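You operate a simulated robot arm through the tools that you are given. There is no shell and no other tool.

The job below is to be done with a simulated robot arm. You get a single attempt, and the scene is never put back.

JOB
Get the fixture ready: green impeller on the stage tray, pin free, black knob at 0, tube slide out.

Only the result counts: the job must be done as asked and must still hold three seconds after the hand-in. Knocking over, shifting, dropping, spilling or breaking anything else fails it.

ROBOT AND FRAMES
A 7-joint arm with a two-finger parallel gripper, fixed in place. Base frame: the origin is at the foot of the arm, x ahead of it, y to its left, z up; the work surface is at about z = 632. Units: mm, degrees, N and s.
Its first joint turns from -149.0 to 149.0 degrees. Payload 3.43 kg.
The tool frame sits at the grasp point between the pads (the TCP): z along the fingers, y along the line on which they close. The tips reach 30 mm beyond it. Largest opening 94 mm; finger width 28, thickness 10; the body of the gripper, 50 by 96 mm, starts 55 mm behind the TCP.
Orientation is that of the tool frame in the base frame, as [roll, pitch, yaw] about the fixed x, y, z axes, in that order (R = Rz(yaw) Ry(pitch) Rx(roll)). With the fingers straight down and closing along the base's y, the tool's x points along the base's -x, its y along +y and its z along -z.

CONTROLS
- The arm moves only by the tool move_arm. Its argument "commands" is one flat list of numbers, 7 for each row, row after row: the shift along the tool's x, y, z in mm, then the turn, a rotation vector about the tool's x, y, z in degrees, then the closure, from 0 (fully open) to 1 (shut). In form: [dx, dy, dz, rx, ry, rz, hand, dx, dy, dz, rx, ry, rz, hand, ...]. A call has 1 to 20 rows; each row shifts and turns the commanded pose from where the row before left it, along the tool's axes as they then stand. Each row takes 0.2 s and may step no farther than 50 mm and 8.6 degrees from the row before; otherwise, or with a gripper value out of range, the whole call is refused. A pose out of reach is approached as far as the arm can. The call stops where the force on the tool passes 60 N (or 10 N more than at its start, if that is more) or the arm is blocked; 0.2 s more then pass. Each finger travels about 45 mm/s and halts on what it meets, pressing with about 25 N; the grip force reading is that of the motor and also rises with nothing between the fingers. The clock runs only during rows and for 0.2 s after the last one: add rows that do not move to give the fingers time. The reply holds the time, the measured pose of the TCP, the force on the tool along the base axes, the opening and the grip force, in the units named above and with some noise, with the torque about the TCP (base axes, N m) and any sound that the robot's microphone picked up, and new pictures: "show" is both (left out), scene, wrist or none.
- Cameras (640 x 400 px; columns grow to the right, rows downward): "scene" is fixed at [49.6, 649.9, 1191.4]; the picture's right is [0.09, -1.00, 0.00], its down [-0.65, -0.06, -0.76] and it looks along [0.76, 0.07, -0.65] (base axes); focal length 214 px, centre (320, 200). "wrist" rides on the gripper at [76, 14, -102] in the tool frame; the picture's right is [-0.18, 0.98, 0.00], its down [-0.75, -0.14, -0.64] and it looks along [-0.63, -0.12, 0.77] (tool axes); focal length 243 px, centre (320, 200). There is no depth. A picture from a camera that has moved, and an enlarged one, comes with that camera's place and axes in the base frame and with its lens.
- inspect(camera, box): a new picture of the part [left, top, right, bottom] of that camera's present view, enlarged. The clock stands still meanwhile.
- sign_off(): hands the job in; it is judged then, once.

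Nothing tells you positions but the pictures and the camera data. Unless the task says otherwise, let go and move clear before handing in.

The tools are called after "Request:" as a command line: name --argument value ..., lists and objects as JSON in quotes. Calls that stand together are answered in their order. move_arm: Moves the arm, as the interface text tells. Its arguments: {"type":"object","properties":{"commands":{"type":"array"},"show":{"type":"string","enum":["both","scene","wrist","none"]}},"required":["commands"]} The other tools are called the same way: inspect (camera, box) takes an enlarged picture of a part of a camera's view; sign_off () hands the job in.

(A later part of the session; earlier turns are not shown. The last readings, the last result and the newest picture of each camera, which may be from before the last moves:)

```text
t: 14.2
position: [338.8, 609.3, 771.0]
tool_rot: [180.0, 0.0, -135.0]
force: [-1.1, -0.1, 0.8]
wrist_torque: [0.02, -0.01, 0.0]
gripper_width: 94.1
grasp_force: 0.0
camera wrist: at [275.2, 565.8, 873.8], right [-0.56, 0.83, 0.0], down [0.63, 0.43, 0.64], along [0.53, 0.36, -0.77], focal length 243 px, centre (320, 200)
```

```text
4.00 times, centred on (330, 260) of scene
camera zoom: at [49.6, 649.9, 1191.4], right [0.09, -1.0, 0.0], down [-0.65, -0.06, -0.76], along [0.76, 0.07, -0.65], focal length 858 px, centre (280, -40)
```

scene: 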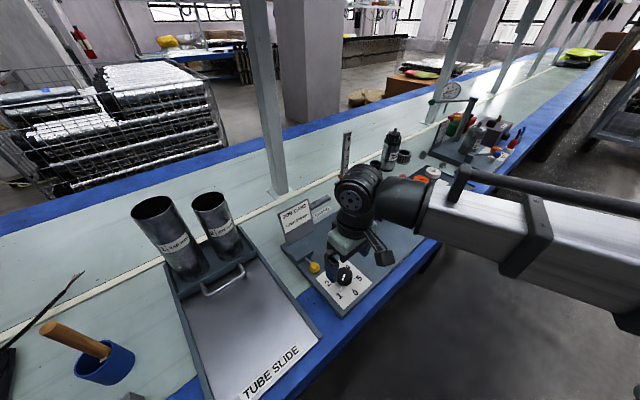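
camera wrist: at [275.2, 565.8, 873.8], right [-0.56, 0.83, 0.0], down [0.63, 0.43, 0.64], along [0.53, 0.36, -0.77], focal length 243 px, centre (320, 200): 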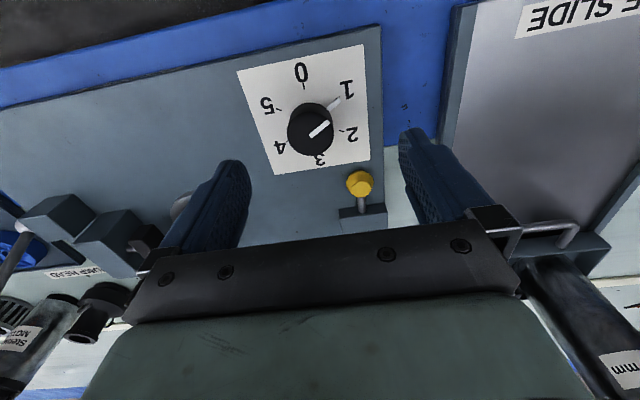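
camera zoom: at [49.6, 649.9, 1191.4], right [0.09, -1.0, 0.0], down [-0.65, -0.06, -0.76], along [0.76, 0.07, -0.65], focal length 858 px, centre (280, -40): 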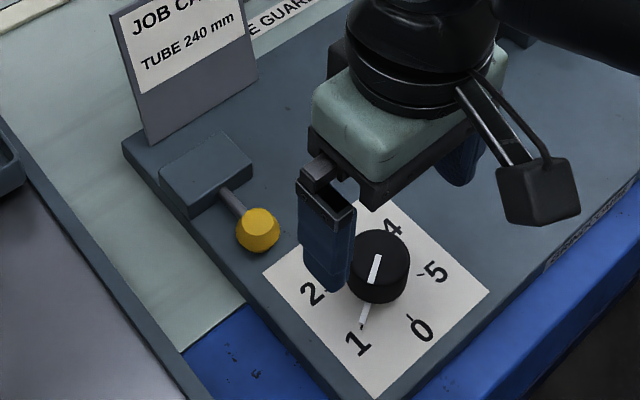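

The knob axis is near n = 682, s = -182, with its top at about z = 681 and a diameter of about 38 mm. It points at 1, and 0 is 60° counter-clockwise seen from above, toward the aisle. I'll centre over it, turn the gripper +45° so I can unwind 60°, and come partway down.

Request:
move_arm --commands '[-11.6, -9.3, 0, 0, 0, 0, 0.36, 0, 0, 0, 0, 0, 7.5, 0.36, 0, 0, 0, 0, 0, 7.5, 0.36, 0, 0, 0, 0, 0, 7.5, 0.36, 0, 0, 0, 0, 0, 7.5, 0.36, 0, 0, 0, 0, 0, 7.5, 0.36, 0, 0, 0, 0, 0, 7.5, 0.36, 0, 0, 20, 0, 0, 0, 0.36, 0, 0, 20, 0, 0, 0, 0.36, 0, 0, 0, 0, 0, 0, 0.36]'

Request:
inspect --camera "wrist" --box '[220, 80, 420, 220]'

Request:
inspect --camera "scene" --box '[290, 210, 390, 310]'

```text
t: 16.4
position: [353.5, 610.8, 730.7]
tool_rot: [179.9, 0.0, -180.0]
force: [0.7, 0.8, -0.6]
wrist_torque: [0.03, -0.02, 0.02]
gripper_width: 60.1
grasp_force: 0.0
camera wrist: at [277.1, 625.5, 832.6], right [0.18, 0.98, 0.0], down [0.75, -0.14, 0.64], along [0.63, -0.12, -0.77], focal length 243 px, centre (320, 200)
```

scene: 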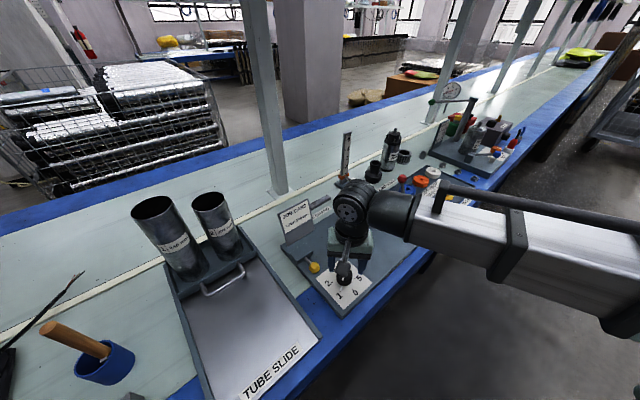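
wrist: 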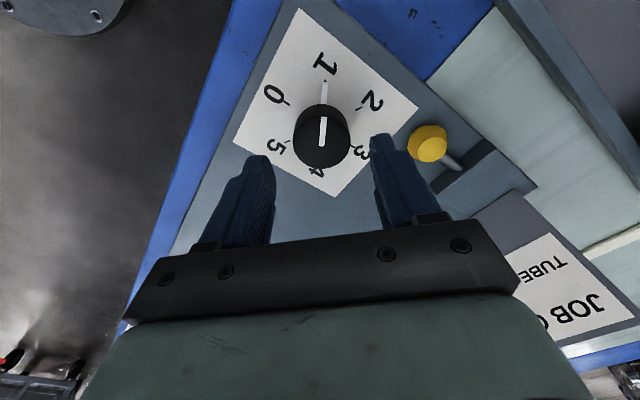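

```text
2.86 times, centred on (320, 150) of wrist
camera zoom: at [277.1, 625.5, 832.6], right [0.18, 0.98, 0.0], down [0.75, -0.14, 0.64], along [0.63, -0.12, -0.77], focal length 693 px, centre (320, 343)
```

zoom: 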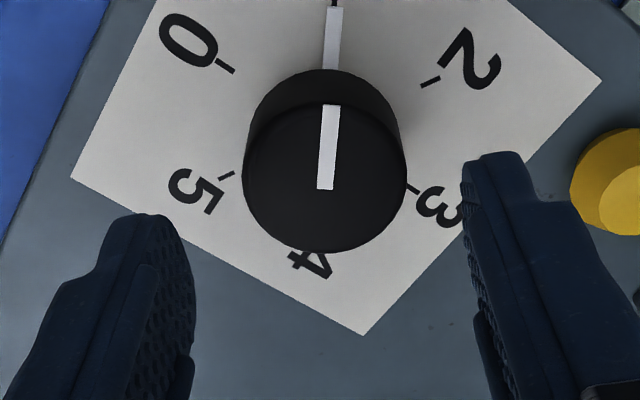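

```text
4.00 times, centred on (340, 260) of scene
camera zoom: at [49.6, 649.9, 1191.4], right [0.09, -1.0, 0.0], down [-0.65, -0.06, -0.76], along [0.76, 0.07, -0.65], focal length 858 px, centre (240, -40)
```

zoom: 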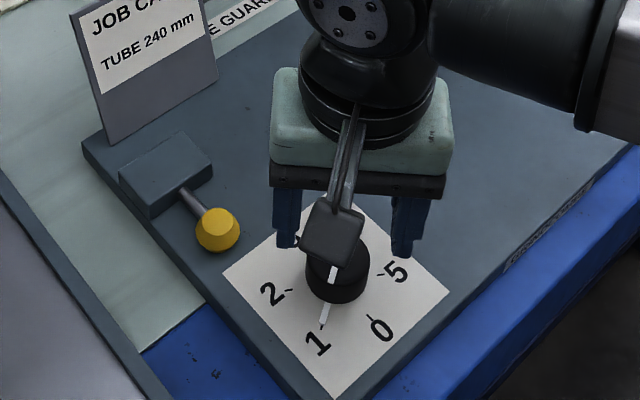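

Only about 2–3 mm of centring error remains. I'll correct it, go down to about z = 690 and grip the knob.

Request:
move_arm --commands '[2.6, 1.9, 0, 0, 0, 0, 0.36, 0, 0, 15, 0, 0, 0, 0.36, 0, 0, 15, 0, 0, 0, 0.36, 0, 0, 10, 0, 0, 0, 0.36, 0, 0, 0, 0, 0, 0, 0.36]' --show "wrist"

Request:
inspect --camera "wrist" --box '[240, 70, 400, 200]'

```text
t: 17.6
position: [350.0, 614.5, 690.7]
tool_rot: [-179.9, 0.0, 180.0]
force: [-0.6, -0.3, 0.6]
wrist_torque: [-0.05, 0.05, -0.02]
gripper_width: 60.2
grasp_force: 0.0
camera wrist: at [274.4, 628.3, 793.5], right [0.18, 0.98, 0.0], down [0.75, -0.14, 0.64], along [0.63, -0.12, -0.77], focal length 243 px, centre (320, 200)
```

wrist: 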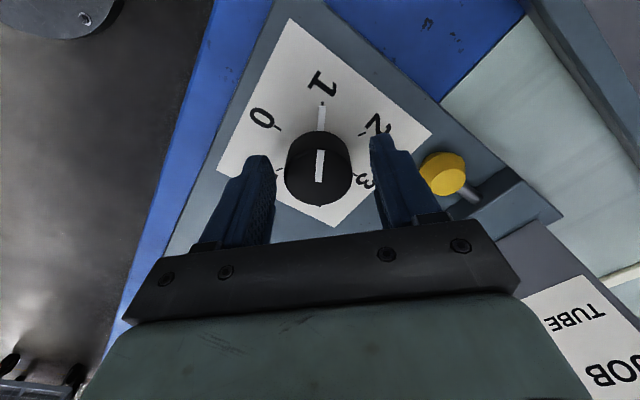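

```text
3.08 times, centred on (320, 135) of wrist
camera zoom: at [274.4, 628.3, 793.5], right [0.18, 0.98, 0.0], down [0.75, -0.14, 0.64], along [0.63, -0.12, -0.77], focal length 746 px, centre (320, 400)
```

zoom: 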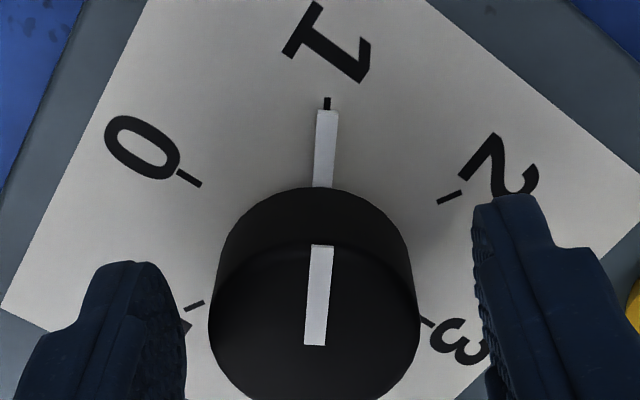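

The knob is well centred between the fingers, so I'll close on it.

Request:
move_arm --commands '[0, 0, 0, 0, 0, 0, 0.6, 0, 0, 0, 0, 0, 0, 0.7, 0, 0, 0, 0, 0, 0, 0.8, 0, 0, 0, 0, 0, 0, 0.8]' --show "wrist"

```text
t: 18.6
position: [350.4, 611.4, 691.7]
tool_rot: [-179.8, 0.0, 180.0]
force: [1.9, -25.1, -8.0]
wrist_torque: [-0.48, -0.41, -0.14]
gripper_width: 40.9
grasp_force: 45.0
camera wrist: at [274.4, 626.6, 793.4], right [0.18, 0.98, 0.0], down [0.75, -0.14, 0.64], along [0.63, -0.12, -0.77], focal length 243 px, centre (320, 200)
```

wrist: 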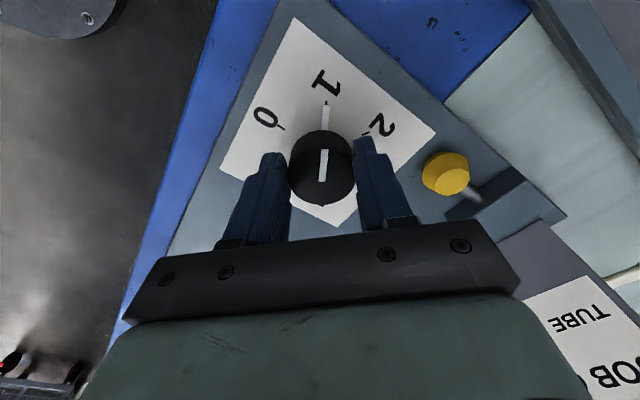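

The grip is firm, and the knob axis is about 3 mm to -y of my command. I'll take out that side load, then turn the knob in stages.

Request:
move_arm --commands '[0, -2.8, 0, 0, 0, 0, 0.8, 0, 0, 0, 0, 0, 0, 0.8]' --show "none"

Request:
move_arm --commands '[0, 0, 0, 0, 0, -6, 0.8, 0, 0, 0, 0, 0, -6, 0.8, 0, 0, 0, 0, 0, -6, 0.8, 0, 0, 0, 0, 0, 0, 0.8]' --show "wrist"

```text
t: 19.2
position: [350.6, 611.3, 691.1]
tool_rot: [179.9, -0.2, -180.0]
force: [-1.0, -8.7, -3.8]
wrist_torque: [-0.71, -0.17, -0.06]
gripper_width: 41.1
grasp_force: 45.8
```

```text
t: 20.2
position: [350.7, 609.6, 689.2]
tool_rot: [-180.0, 0.0, -162.0]
force: [-0.4, -16.2, -1.9]
wrist_torque: [-0.33, 0.11, -0.06]
gripper_width: 40.7
grasp_force: 45.1
camera wrist: at [274.1, 599.8, 793.5], right [-0.13, 0.99, 0.0], down [0.76, 0.1, 0.64], along [0.64, 0.08, -0.77], focal length 243 px, centre (320, 200)
```

wrist: 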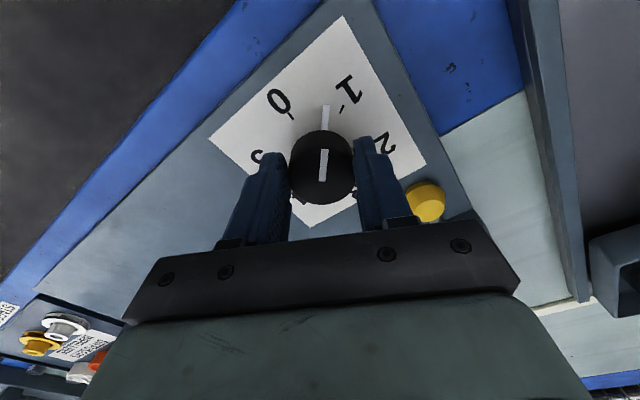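

The knob turns with the gripper, and the pointer is now a third of the way from 1 to 0. I'll continue the remaining 42°.

Request:
move_arm --commands '[0.4, -1.4, 0, 0, 0, -6, 0.8, 0, 0, 0, 0, 0, -6, 0.8, 0, 0, 0, 0, 0, -6, 0.8, 0, 0, 0, 0, 0, -6, 0.8, 0, 0, 0, 0, 0, -6, 0.8, 0, 0, 0, 0, 0, 0, 0.8]' --show "wrist"

Request:
inspect --camera "wrist" --box '[240, 70, 400, 200]'

```text
t: 21.6
position: [353.0, 605.6, 691.2]
tool_rot: [-179.6, 0.0, -131.9]
force: [16.6, -32.7, 5.2]
wrist_torque: [-0.49, -0.52, -0.27]
gripper_width: 40.9
grasp_force: 45.9
camera wrist: at [290.7, 560.3, 793.4], right [-0.61, 0.79, -0.01], down [0.61, 0.47, 0.64], along [0.51, 0.39, -0.77], focal length 243 px, centre (320, 200)
```

wrist: 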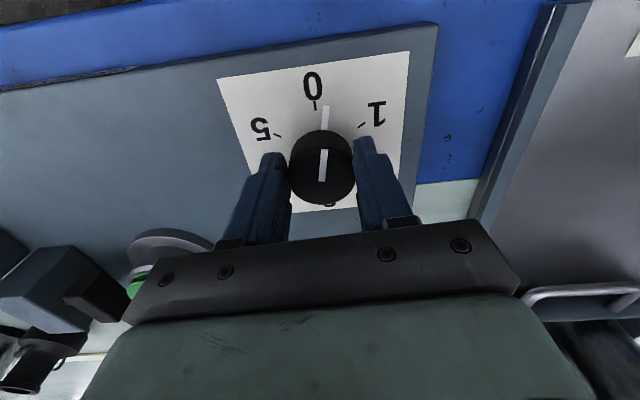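

```text
3.08 times, centred on (320, 135) of wrist
camera zoom: at [290.7, 560.3, 793.4], right [-0.61, 0.79, -0.01], down [0.61, 0.47, 0.64], along [0.51, 0.39, -0.77], focal length 746 px, centre (320, 400)
```

zoom: 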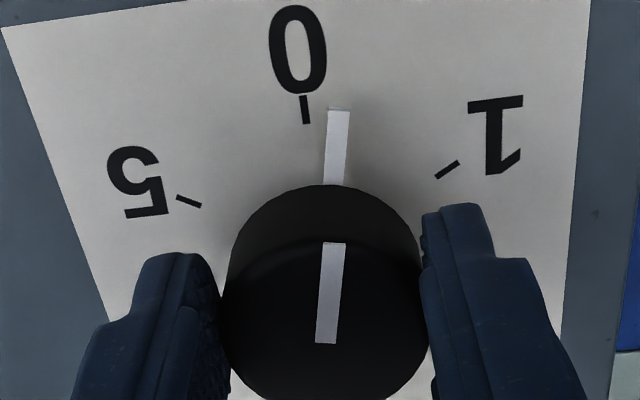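

The pointer is about 12° short of 0, and some side load has built up because the tool is off the knob axis. I'll relieve it and finish the turn.

Request:
move_arm --commands '[0, -3.5, 0, 0, 0, 0, 0.8, 0, 0, 0, 0, 0, -6, 0.8, 0, -0.7, 0, 0, 0, -6, 0.8, 0, 0, 0, 0, 0, 0, 0.8]' --show "wrist"

Request:
inspect --camera "wrist" --box '[240, 70, 400, 200]'

```text
t: 22.6
position: [354.0, 605.0, 690.1]
tool_rot: [180.0, 0.1, -120.0]
force: [2.9, -15.6, 6.1]
wrist_torque: [-0.72, 0.16, -0.82]
gripper_width: 40.9
grasp_force: 45.5
camera wrist: at [303.8, 547.2, 793.5], right [-0.76, 0.65, 0.0], down [0.5, 0.58, 0.64], along [0.42, 0.49, -0.77], focal length 243 px, centre (320, 200)
```

wrist: 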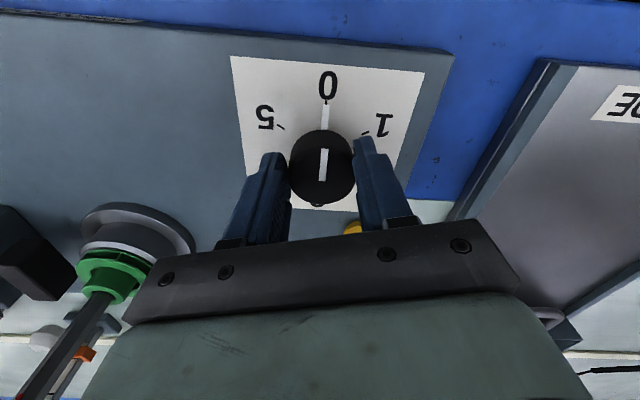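

```text
3.08 times, centred on (320, 135) of wrist
camera zoom: at [303.8, 547.2, 793.5], right [-0.76, 0.65, 0.0], down [0.5, 0.58, 0.64], along [0.42, 0.49, -0.77], focal length 746 px, centre (320, 400)
```

zoom: 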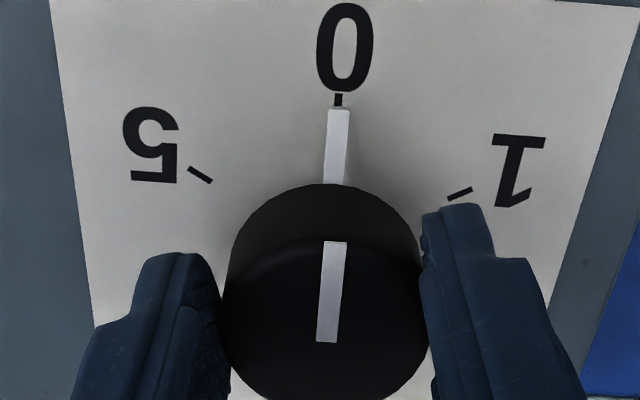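

The pointer lines up with the 0 tick. I'll relieve the residual load, open, back off upward and verify.

Request:
move_arm --commands '[0, -1.2, 0, 0, 0, 0, 0.8, 0, 0, 0, 0, 0, 0, 0.6, 0, 0, 0, 0, 0, 0, 0.4, 0, 0, 0, 0, 0, 0, 0.36, 0, 0, -20, 0, 0, 0, 0.36, 0, 0, -30, 0, 0, 0, 0.36, 0, 0, -30, 0, 0, 0, 0.36, 0, 0, 0, 0, 0, 0, 0.36]'

Request:
inspect --camera "wrist" --box '[240, 60, 400, 200]'

Request:
inspect --camera "scene" --box '[300, 230, 390, 310]'

```text
t: 24.4
position: [355.4, 606.9, 771.9]
tool_rot: [179.9, 0.1, -120.1]
force: [-0.5, 0.1, -0.2]
wrist_torque: [-0.01, -0.03, -0.02]
gripper_width: 60.3
grasp_force: 0.1
camera wrist: at [305.5, 546.9, 873.4], right [-0.76, 0.65, 0.0], down [0.5, 0.58, 0.64], along [0.42, 0.49, -0.77], focal length 243 px, centre (320, 200)
```

scene: 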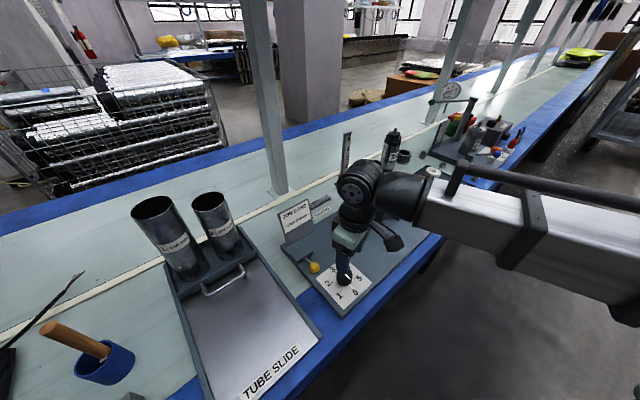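
wrist: 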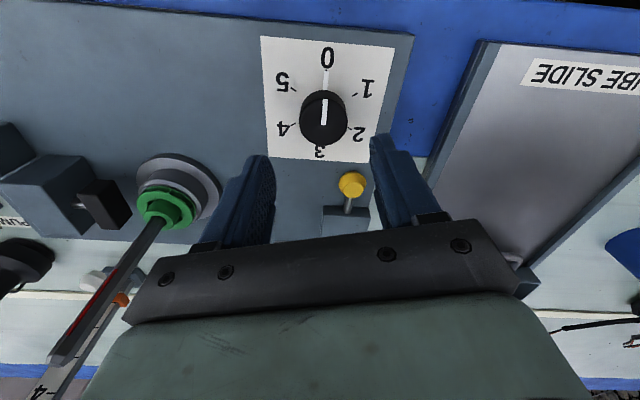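

```text
2.86 times, centred on (320, 130) of wrist
camera zoom: at [305.5, 546.9, 873.4], right [-0.76, 0.65, 0.0], down [0.5, 0.58, 0.64], along [0.42, 0.49, -0.77], focal length 693 px, centre (320, 400)
```

zoom: 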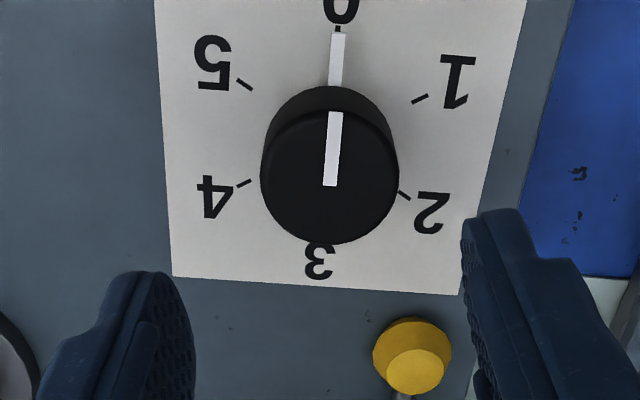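

```text
5.00 times, centred on (345, 270) of scene
camera zoom: at [49.6, 649.9, 1191.4], right [0.09, -1.0, 0.0], down [-0.65, -0.06, -0.76], along [0.76, 0.07, -0.65], focal length 1072 px, centre (195, -150)
```

zoom: 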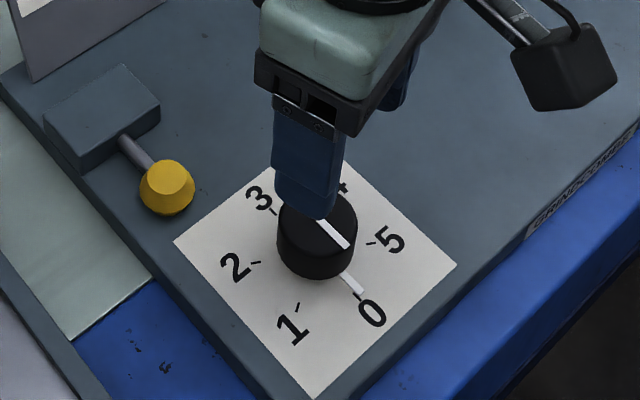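

The knob reads 0 cleanly and the pin is still out. Next is the tube slide, so I'll swing left over the slide tray to look at its handle.

Request:
move_arm --commands '[0, 0, -15, 0, 0, 7.5, 0.2, 0, 0, -15, 0, 0, 7.5, 0, -5, 45, 0, 0, 0, 0, 0, -5, 45, 0, 0, 0, 0, 0, -5, 45, 0, 0, 0, 0, 0, -5, 45, 0, 0, 0, 0, 0, -5, 45, 0, 0, 0, 0, 0, -5, 20, 0, 0, 0, 0, 0, 0, 0, 0, 0, 0, 0, 0]'

Request:
inspect --camera "wrist" --box '[220, 60, 440, 240]'

Request:
inspect --camera "scene" --box '[120, 180, 280, 310]'

```text
t: 26.4
position: [201.5, 800.3, 799.5]
tool_rot: [-179.9, -0.1, -135.0]
force: [-0.7, 0.2, 0.4]
wrist_torque: [-0.01, 0.03, -0.01]
gripper_width: 93.9
grasp_force: 0.0
camera wrist: at [137.6, 756.8, 903.0], right [-0.56, 0.83, 0.0], down [0.63, 0.43, 0.64], along [0.53, 0.36, -0.77], focal length 243 px, centre (320, 200)
```

scene: 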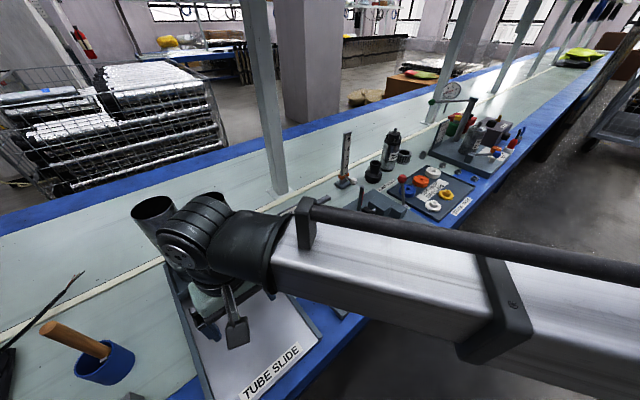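
wrist: 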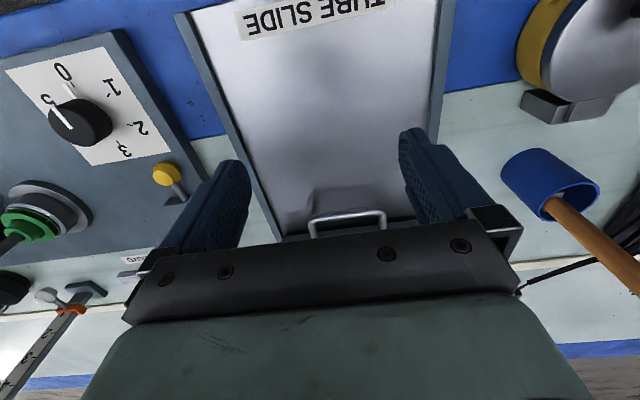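

```text
2.22 times, centred on (330, 150) of wrist
camera zoom: at [137.6, 756.8, 903.0], right [-0.56, 0.83, 0.0], down [0.63, 0.43, 0.64], along [0.53, 0.36, -0.77], focal length 539 px, centre (298, 311)
```

zoom: 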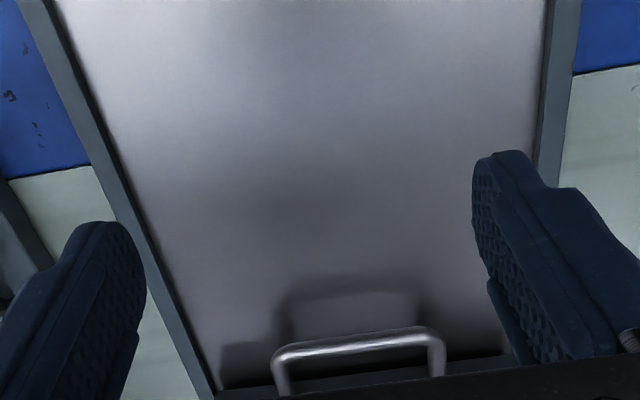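

```text
3.08 times, centred on (200, 245) of scene
camera zoom: at [49.6, 649.9, 1191.4], right [0.09, -1.0, 0.0], down [-0.65, -0.06, -0.76], along [0.76, 0.07, -0.65], focal length 660 px, centre (689, 62)
```

zoom: 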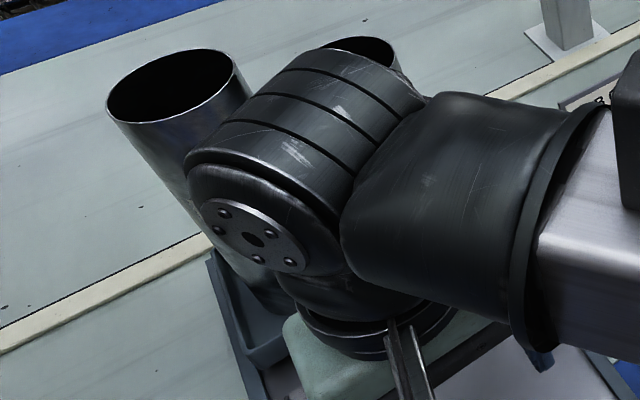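

The handle is just hidden by the palm. I'll move about 70 mm further out at this height, well above the tubes, to see the handle and its gap.

Request:
move_arm --commands '[-35, 0, 0, 0, 0, 0, 0, -35, 0, 0, 0, 0, 0, 0, 0, 0, 0, 0, 0, 0, 0]'

Request:
inspect --camera "wrist" --box '[240, 90, 400, 240]'

Request:
inspect --camera "scene" --box '[120, 180, 280, 310]'

```text
t: 27.2
position: [251.7, 850.5, 800.9]
tool_rot: [-180.0, 0.0, -135.0]
force: [-0.2, 0.2, 0.3]
wrist_torque: [-0.01, 0.0, -0.02]
gripper_width: 94.2
grasp_force: 0.0
camera wrist: at [188.6, 806.5, 903.2], right [-0.57, 0.82, 0.0], down [0.63, 0.43, 0.64], along [0.53, 0.36, -0.77], focal length 243 px, centre (320, 200)
```

scene: 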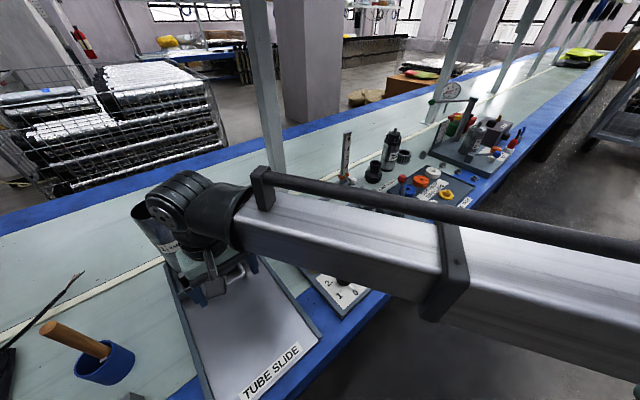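
wrist: 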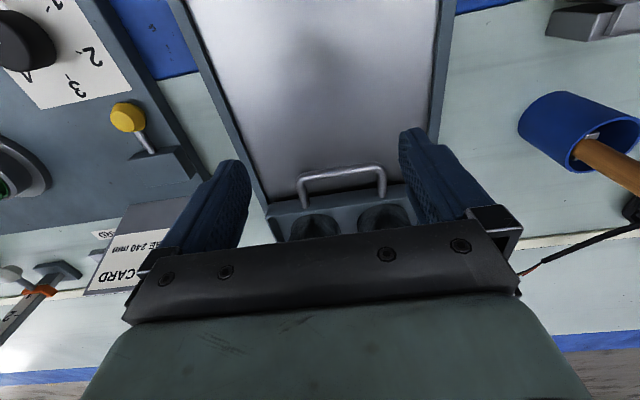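

```text
2.67 times, centred on (320, 165) of wrist
camera zoom: at [188.6, 806.5, 903.2], right [-0.57, 0.82, 0.0], down [0.63, 0.43, 0.64], along [0.53, 0.36, -0.77], focal length 647 px, centre (320, 293)
```

zoom: 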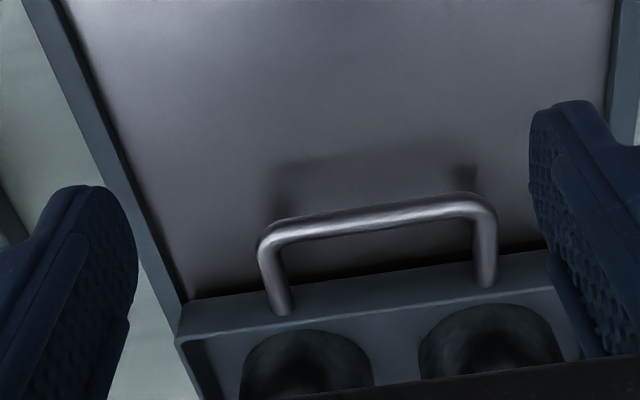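

```text
3.08 times, centred on (200, 245) of scene
camera zoom: at [49.6, 649.9, 1191.4], right [0.09, -1.0, 0.0], down [-0.65, -0.06, -0.76], along [0.76, 0.07, -0.65], focal length 660 px, centre (689, 62)
```

zoom: 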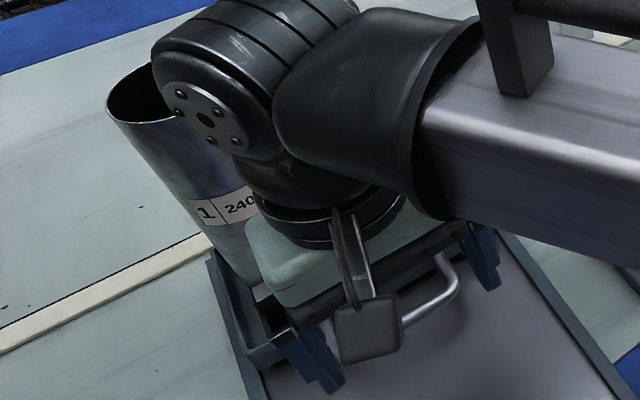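

The handle is a horizontal bar running along s at about n = 858, z ≈ 668, with roughly 40 mm of gap behind it and the tubes standing at n ≥ 935. I'll turn the gripper 90° so the fingers close across the bar, staying high for now.

Request:
move_arm --commands '[0, 0, 0, 0, 0, -7.5, 0, 0, 0, 0, 0, 0, -7.5, 0, 0, 0, 0, 0, 0, -7.5, 0, 0, 0, 0, 0, 0, -7.5, 0, 0, 0, 0, 0, 0, -7.5, 0, 0, 0, 0, 0, 0, -7.5, 0, 0, 0, 0, 0, 0, -7.5, 0, 0, 0, 0, 0, 0, -7.5, 0, 0, 0, 0, 0, 0, -7.5, 0, 0, 0, 0, 0, 0, -7.5, 0, 0, 0, 0, 0, 0, -7.5, 0, 0, 0, 0, 0, 0, -7.5, 0, -4, -25, 0, 0, 0, 0, 0, -4, -25, 0, 0, 0, 0, 0, 0, 0, 0, 0, 0, 0, 0]'

Request:
inspect --camera "wrist" --box '[200, 60, 440, 240]'

Request:
inspect --camera "scene" --box '[120, 160, 280, 310]'

```text
t: 30.4
position: [281.8, 890.6, 801.0]
tool_rot: [-179.9, 0.0, -45.0]
force: [-0.5, 0.9, 0.4]
wrist_torque: [0.05, 0.01, 0.01]
gripper_width: 94.0
grasp_force: 0.1
camera wrist: at [326.3, 826.8, 903.4], right [-0.82, -0.57, 0.0], down [-0.43, 0.63, 0.64], along [-0.36, 0.53, -0.77], focal length 243 px, centre (320, 200)
```

scene: 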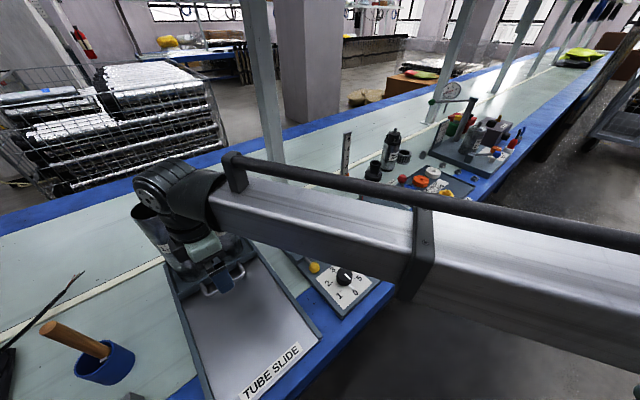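
wrist: 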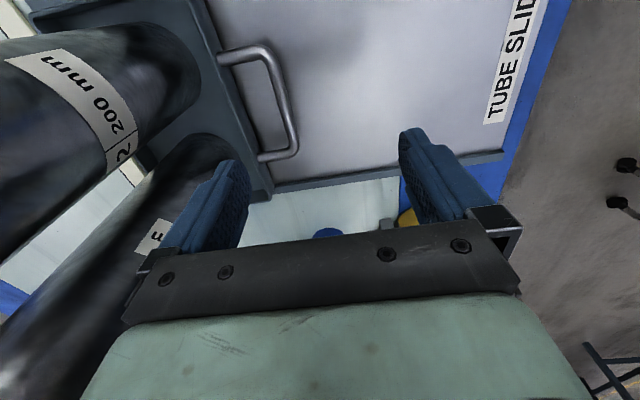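

```text
2.22 times, centred on (320, 150) of wrist
camera zoom: at [326.3, 826.8, 903.4], right [-0.82, -0.57, 0.0], down [-0.43, 0.63, 0.64], along [-0.36, 0.53, -0.77], focal length 539 px, centre (320, 311)
```

zoom: 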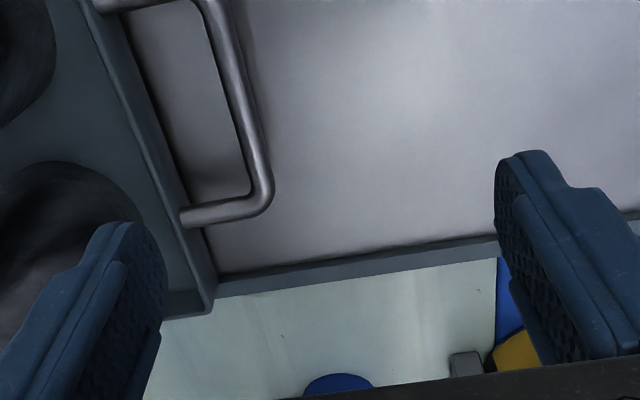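

```text
2.67 times, centred on (200, 235) of scene
camera zoom: at [49.6, 649.9, 1191.4], right [0.09, -1.0, 0.0], down [-0.65, -0.06, -0.76], along [0.76, 0.07, -0.65], focal length 572 px, centre (640, 107)
```

zoom: 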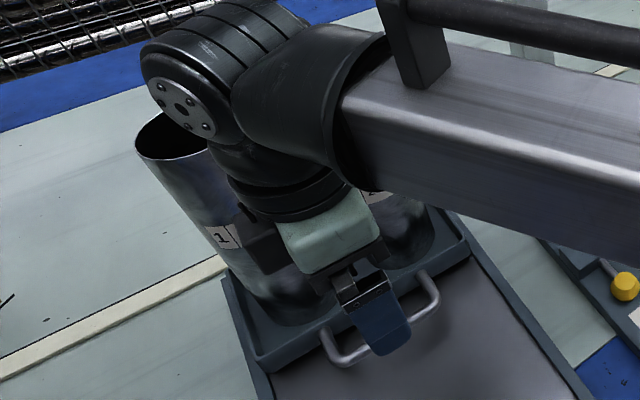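

The bar spans s ≈ -475 to -380 at n ≈ 862, and the carriage face is at about n = 900. I'll pre-close to about 34 mm, centre over the bar and come down partway to check alignment.

Request:
move_arm --commands '[0, -16, 0, 0, 0, 0, 0.64, 0, -16, 0, 0, 0, 0, 0.64, 0, 0, 20, 0, 0, 0, 0.64, 0, 0, 20, 0, 0, 0, 0.64, 0, 0, 15, 0, 0, 0, 0.64, 0, 0, 0, 0, 0, 0, 0.64]'

Request:
inspect --camera "wrist" --box '[220, 40, 420, 220]'

Request:
inspect --camera "scene" --box '[120, 160, 280, 310]'

```text
t: 31.8
position: [306.5, 913.6, 746.0]
tool_rot: [180.0, 0.0, -45.0]
force: [-0.5, 0.2, -0.1]
wrist_torque: [0.01, -0.03, -0.01]
gripper_width: 33.8
grasp_force: 0.0
camera wrist: at [349.2, 849.8, 848.5], right [-0.83, -0.56, 0.0], down [-0.43, 0.63, 0.64], along [-0.36, 0.53, -0.77], focal length 243 px, centre (320, 200)
```

scene: 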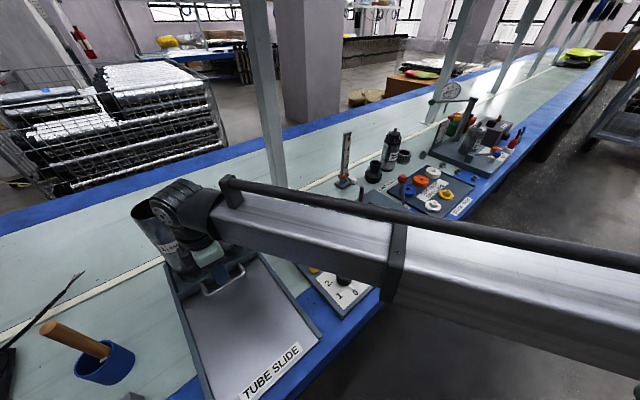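
wrist: 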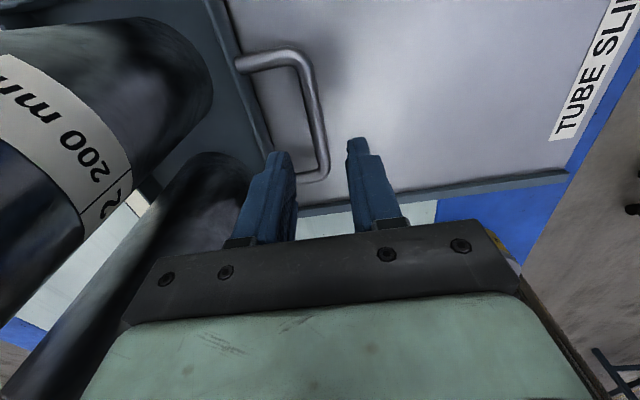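

```text
2.22 times, centred on (320, 130) of wrist
camera zoom: at [349.2, 849.8, 848.5], right [-0.83, -0.56, 0.0], down [-0.43, 0.63, 0.64], along [-0.36, 0.53, -0.77], focal length 539 px, centre (320, 356)
```

zoom: 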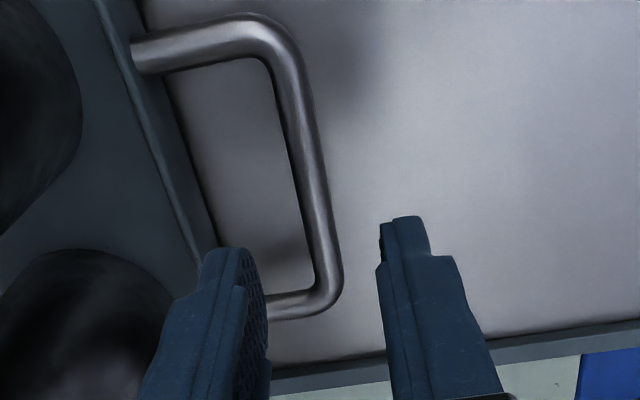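

```text
2.67 times, centred on (200, 235) of scene
camera zoom: at [49.6, 649.9, 1191.4], right [0.09, -1.0, 0.0], down [-0.65, -0.06, -0.76], along [0.76, 0.07, -0.65], focal length 572 px, centre (640, 107)
```

zoom: 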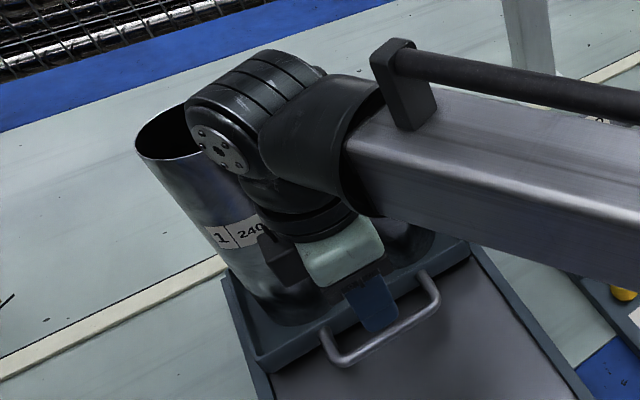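

The bar lies centred between the fingers in plan, and the clearance to the tubes looks to be about 30 mm. I'll descend to about z = 684 to straddle the bar.

Request:
move_arm --commands '[0, 0, 15, 0, 0, 0, 0.64, 0, 0, 15, 0, 0, 0, 0.64, 0, 0, 12, 0, 0, 0, 0.64, 0, 0, 0, 0, 0, 0, 0.64]'

Request:
inspect --camera "wrist" --box '[220, 60, 420, 220]'

Request:
inspect --camera "scene" --box '[130, 180, 270, 310]'

```text
t: 32.8
position: [304.3, 912.9, 704.5]
tool_rot: [-180.0, 0.0, -44.9]
force: [0.2, 0.5, 0.7]
wrist_torque: [0.02, -0.02, 0.01]
gripper_width: 34.1
grasp_force: 0.0
camera wrist: at [349.1, 849.3, 806.2], right [-0.83, -0.56, 0.0], down [-0.43, 0.63, 0.64], along [-0.36, 0.53, -0.77], focal length 243 px, centre (320, 200)
```

scene: 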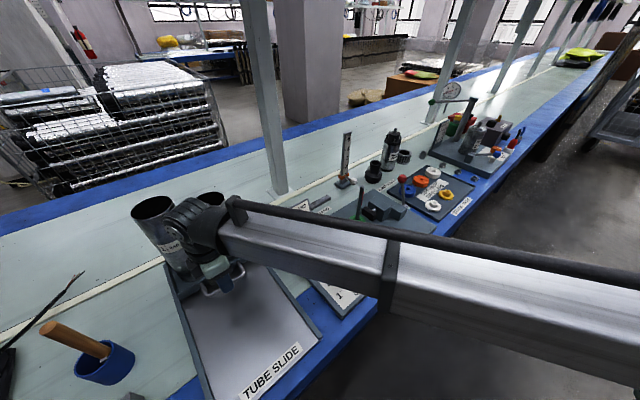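
wrist: 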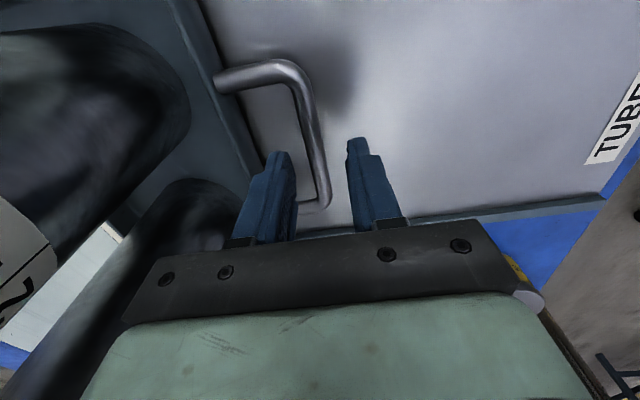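

```text
2.50 times, centred on (320, 140) of wrist
camera zoom: at [349.1, 849.3, 806.2], right [-0.83, -0.56, 0.0], down [-0.43, 0.63, 0.64], along [-0.36, 0.53, -0.77], focal length 606 px, centre (320, 350)
```

zoom: 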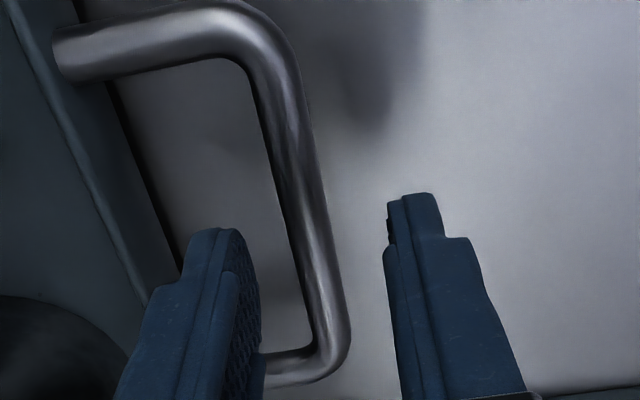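

```text
3.08 times, centred on (200, 245) of scene
camera zoom: at [49.6, 649.9, 1191.4], right [0.09, -1.0, 0.0], down [-0.65, -0.06, -0.76], along [0.76, 0.07, -0.65], focal length 660 px, centre (689, 62)
```

zoom: 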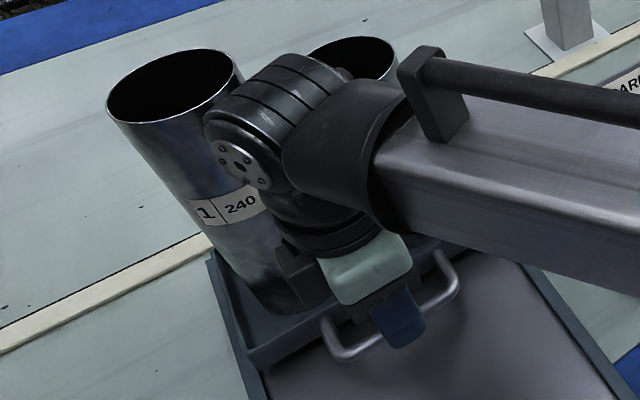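

Still straddling the bar with margin on both sides. I'll go down another 20 mm and close on it.

Request:
move_arm --commands '[0, -1.5, 10, 0, 0, 0, 0.64, 0, 0, 10, 0, 0, 0, 0.64, 0, 0, 0, 0, 0, 0, 0.64, 0, 0, 0, 0, 0, 0, 0.9, 0, 0, 0, 0, 0, 0, 0.95, 0, 0, 0, 0, 0, 0, 0.95]'

Request:
inspect --camera "wrist" --box '[220, 60, 420, 220]'

```text
t: 34.2
position: [306.2, 914.9, 684.5]
tool_rot: [180.0, 0.0, -44.9]
force: [3.8, 3.1, -0.6]
wrist_torque: [0.24, 0.0, 1.14]
gripper_width: 11.8
grasp_force: 42.6
camera wrist: at [350.2, 850.9, 786.3], right [-0.82, -0.57, 0.0], down [-0.43, 0.63, 0.64], along [-0.36, 0.53, -0.77], focal length 243 px, centre (320, 200)
```

scene: 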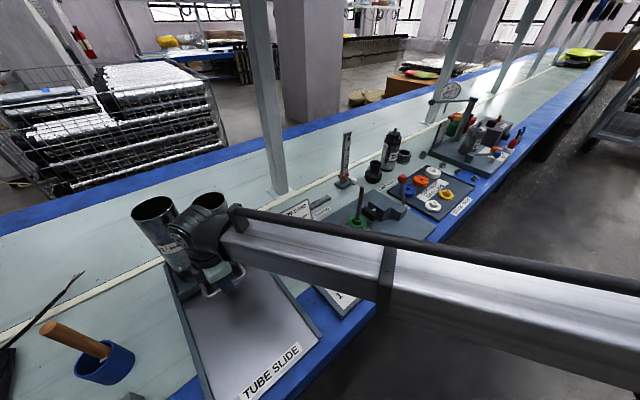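
wrist: 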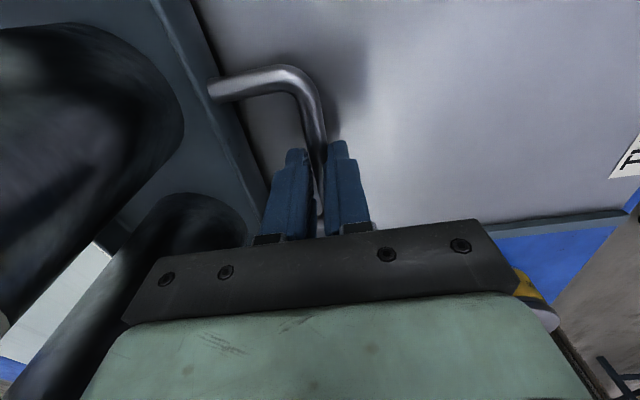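

```text
2.50 times, centred on (320, 140) of wrist
camera zoom: at [350.2, 850.9, 786.3], right [-0.82, -0.57, 0.0], down [-0.43, 0.63, 0.64], along [-0.36, 0.53, -0.77], focal length 606 px, centre (320, 350)
```

zoom: 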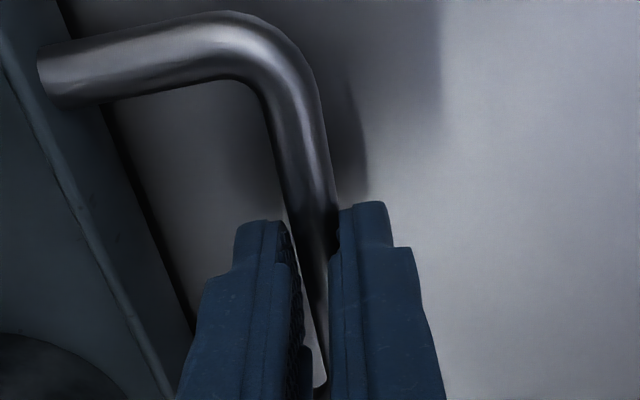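

The bar is firmly gripped at 11.8 mm. I'll start pulling gently toward the aisle.

Request:
move_arm --commands '[0, 2, 0, 0, 0, 0, 0.95, 0, 4, 0, 0, 0, 0, 0.95, 0, 6, 0, 0, 0, 0, 0.95, 0, 6, 0, 0, 0, 0, 0.95, 0, 4, 0, 0, 0, 0, 0.95, 0, 2, 0, 0, 0, 0, 0.95]'

```text
t: 35.6
position: [289.0, 898.3, 684.2]
tool_rot: [180.0, 0.1, -45.0]
force: [-2.7, 4.5, -1.5]
wrist_torque: [0.13, 0.04, 1.25]
gripper_width: 11.9
grasp_force: 44.9
camera wrist: at [332.9, 833.4, 786.2], right [-0.83, -0.56, 0.0], down [-0.43, 0.63, 0.64], along [-0.36, 0.53, -0.77], focal length 243 px, centre (320, 200)
```

scene: 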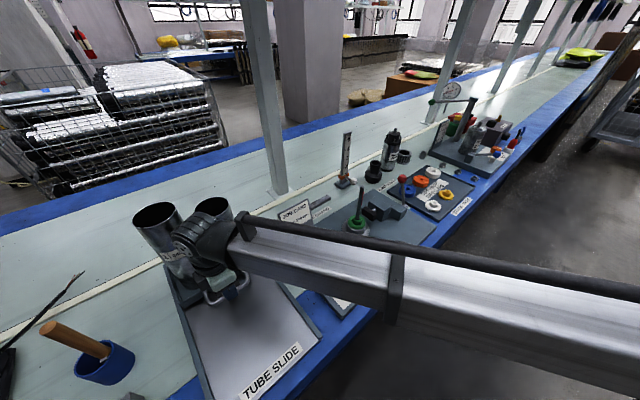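
wrist: 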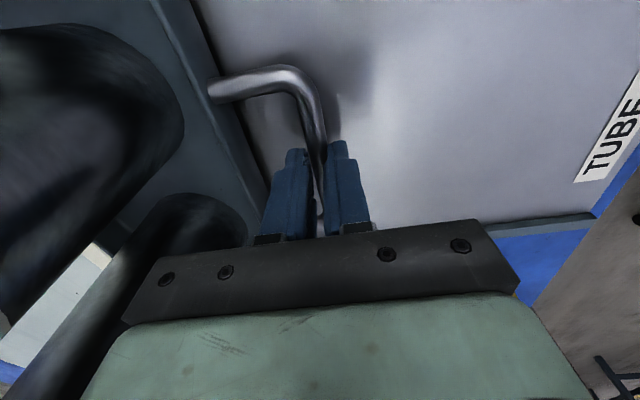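

The carriage slides smoothly with almost no load, and the tubes ride with it. I'll continue pulling at a moderate speed.

Request:
move_arm --commands '[0, 3, 0, 0, 0, 0, 0.95, 0, 6, 0, 0, 0, 0, 0.95, 0, 8, 0, 0, 0, 0, 0.95, 0, 8, 0, 0, 0, 0, 0.95, 0, 8, 0, 0, 0, 0, 0.95, 0, 8, 0, 0, 0, 0, 0.95, 0, 8, 0, 0, 0, 0, 0.95, 0, 8, 0, 0, 0, 0, 0.95, 0, 8, 0, 0, 0, 0, 0.95, 0, 8, 0, 0, 0, 0, 0.95, 0, 8, 0, 0, 0, 0, 0.95, 0, 8, 0, 0, 0, 0, 0.95, 0, 5, 0, 0, 0, 0, 0.95, 0, 3, 0, 0, 0, 0, 0.95]'

```text
t: 38.6
position: [219.6, 828.3, 683.9]
tool_rot: [180.0, 0.0, -45.0]
force: [-3.1, 6.1, 1.2]
wrist_torque: [-0.08, -0.13, 1.31]
gripper_width: 11.6
grasp_force: 44.8
camera wrist: at [264.4, 765.1, 786.3], right [-0.82, -0.57, 0.0], down [-0.43, 0.63, 0.64], along [-0.36, 0.53, -0.77], focal length 243 px, centre (320, 200)
```

scene: 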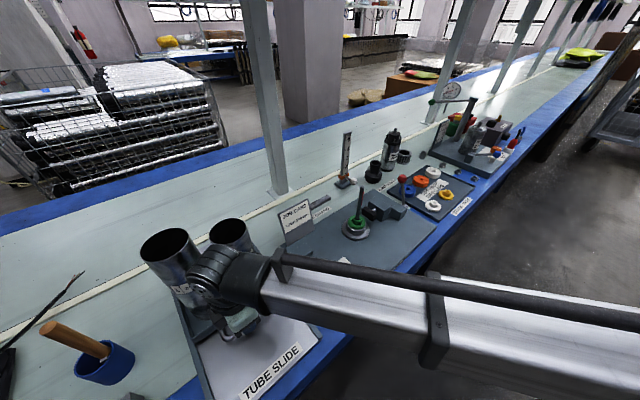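
wrist: 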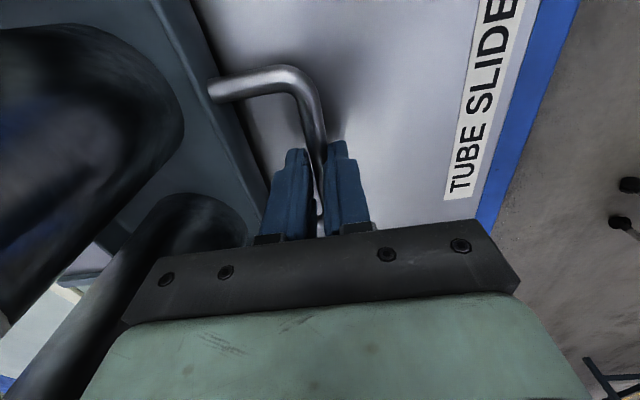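

We've moved about 122 mm so far with only light drag. I'll continue toward the end of travel.

Request:
move_arm --commands '[0, 3, 0, 0, 0, 0, 0.95, 0, 6, 0, 0, 0, 0, 0.95, 0, 7, 0, 0, 0, 0, 0.95, 0, 7, 0, 0, 0, 0, 0.95, 0, 7, 0, 0, 0, 0, 0.95, 0, 7, 0, 0, 0, 0, 0.95, 0, 5, 0, 0, 0, 0, 0.95, 0, 3, 0, 0, 0, 0, 0.95, 0, 0, 0, 0, 0, 0, 0.95]'

```text
t: 40.6
position: [188.6, 797.5, 683.8]
tool_rot: [180.0, -0.1, -45.0]
force: [-3.6, 4.8, 3.1]
wrist_torque: [-0.08, -0.16, 1.25]
gripper_width: 11.8
grasp_force: 45.0
camera wrist: at [232.5, 733.0, 786.3], right [-0.82, -0.57, 0.0], down [-0.43, 0.63, 0.64], along [-0.36, 0.53, -0.77], focal length 243 px, centre (320, 200)
```

scene: 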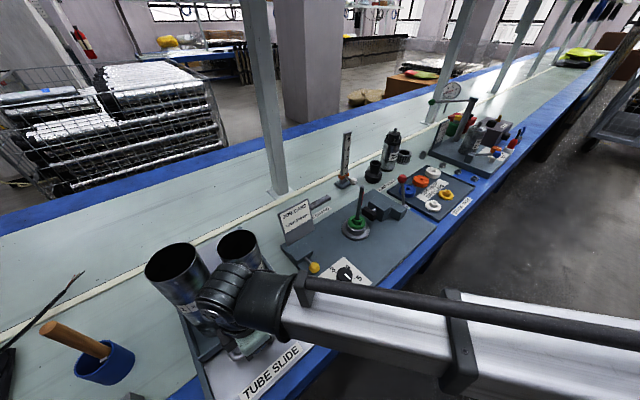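
wrist: 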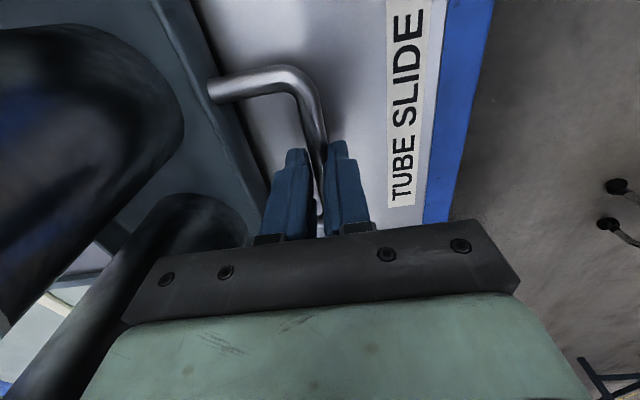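

Still sliding freely, and the handle is approaching the label. I'll continue in smaller increments.

Request:
move_arm --commands '[0, 3, 0, 0, 0, 0, 0.95, 0, 5, 0, 0, 0, 0, 0.95, 0, 5, 0, 0, 0, 0, 0.95, 0, 5, 0, 0, 0, 0, 0.95, 0, 5, 0, 0, 0, 0, 0.95, 0, 4, 0, 0, 0, 0, 0.95, 0, 2, 0, 0, 0, 0, 0.95, 0, 0, 0, 0, 0, 0, 0.95]'

```text
t: 42.4
position: [167.8, 775.7, 683.9]
tool_rot: [-180.0, 0.0, -45.0]
force: [-2.2, 2.9, -0.9]
wrist_torque: [0.38, 0.42, 1.29]
gripper_width: 11.4
grasp_force: 45.0
camera wrist: at [211.8, 712.4, 786.3], right [-0.82, -0.57, 0.0], down [-0.43, 0.63, 0.64], along [-0.36, 0.53, -0.77], focal length 243 px, centre (320, 200)
```

scene: 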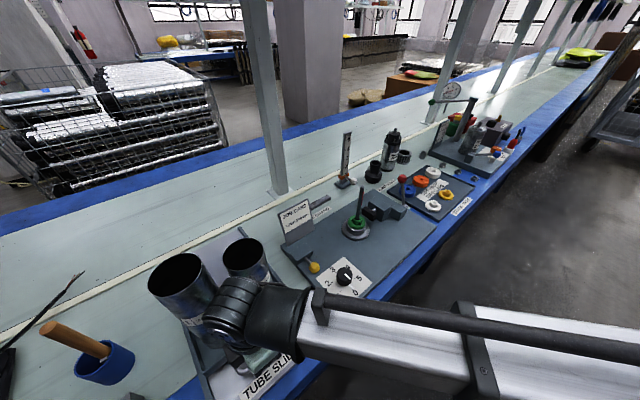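
wrist: 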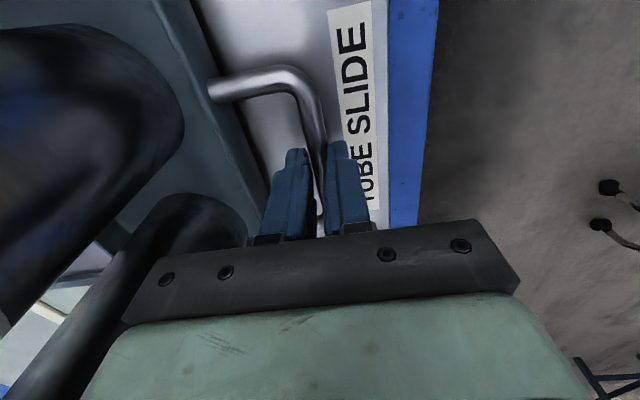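

About 197 mm out so far. I'll go in very small steps now to find the stop without forcing it.

Request:
move_arm --commands '[0, 2, 0, 0, 0, 0, 0.95, 0, 2, 0, 0, 0, 0, 0.95, 0, 2, 0, 0, 0, 0, 0.95, 0, 0, 0, 0, 0, 0, 0.95]' --show "wrist"

```text
t: 43.4
position: [165.9, 774.8, 682.4]
tool_rot: [-179.6, 0.0, -45.1]
force: [23.3, 27.4, 2.6]
wrist_torque: [0.05, -1.21, 1.23]
gripper_width: 11.8
grasp_force: 45.4
camera wrist: at [209.8, 710.3, 786.1], right [-0.83, -0.56, -0.01], down [-0.44, 0.63, 0.64], along [-0.36, 0.53, -0.77], focal length 243 px, centre (320, 200)
```

wrist: 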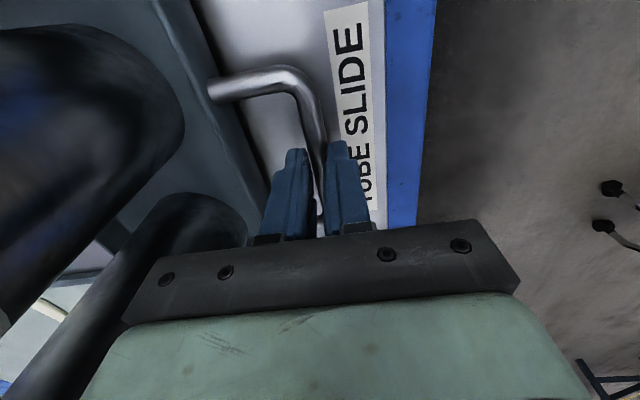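

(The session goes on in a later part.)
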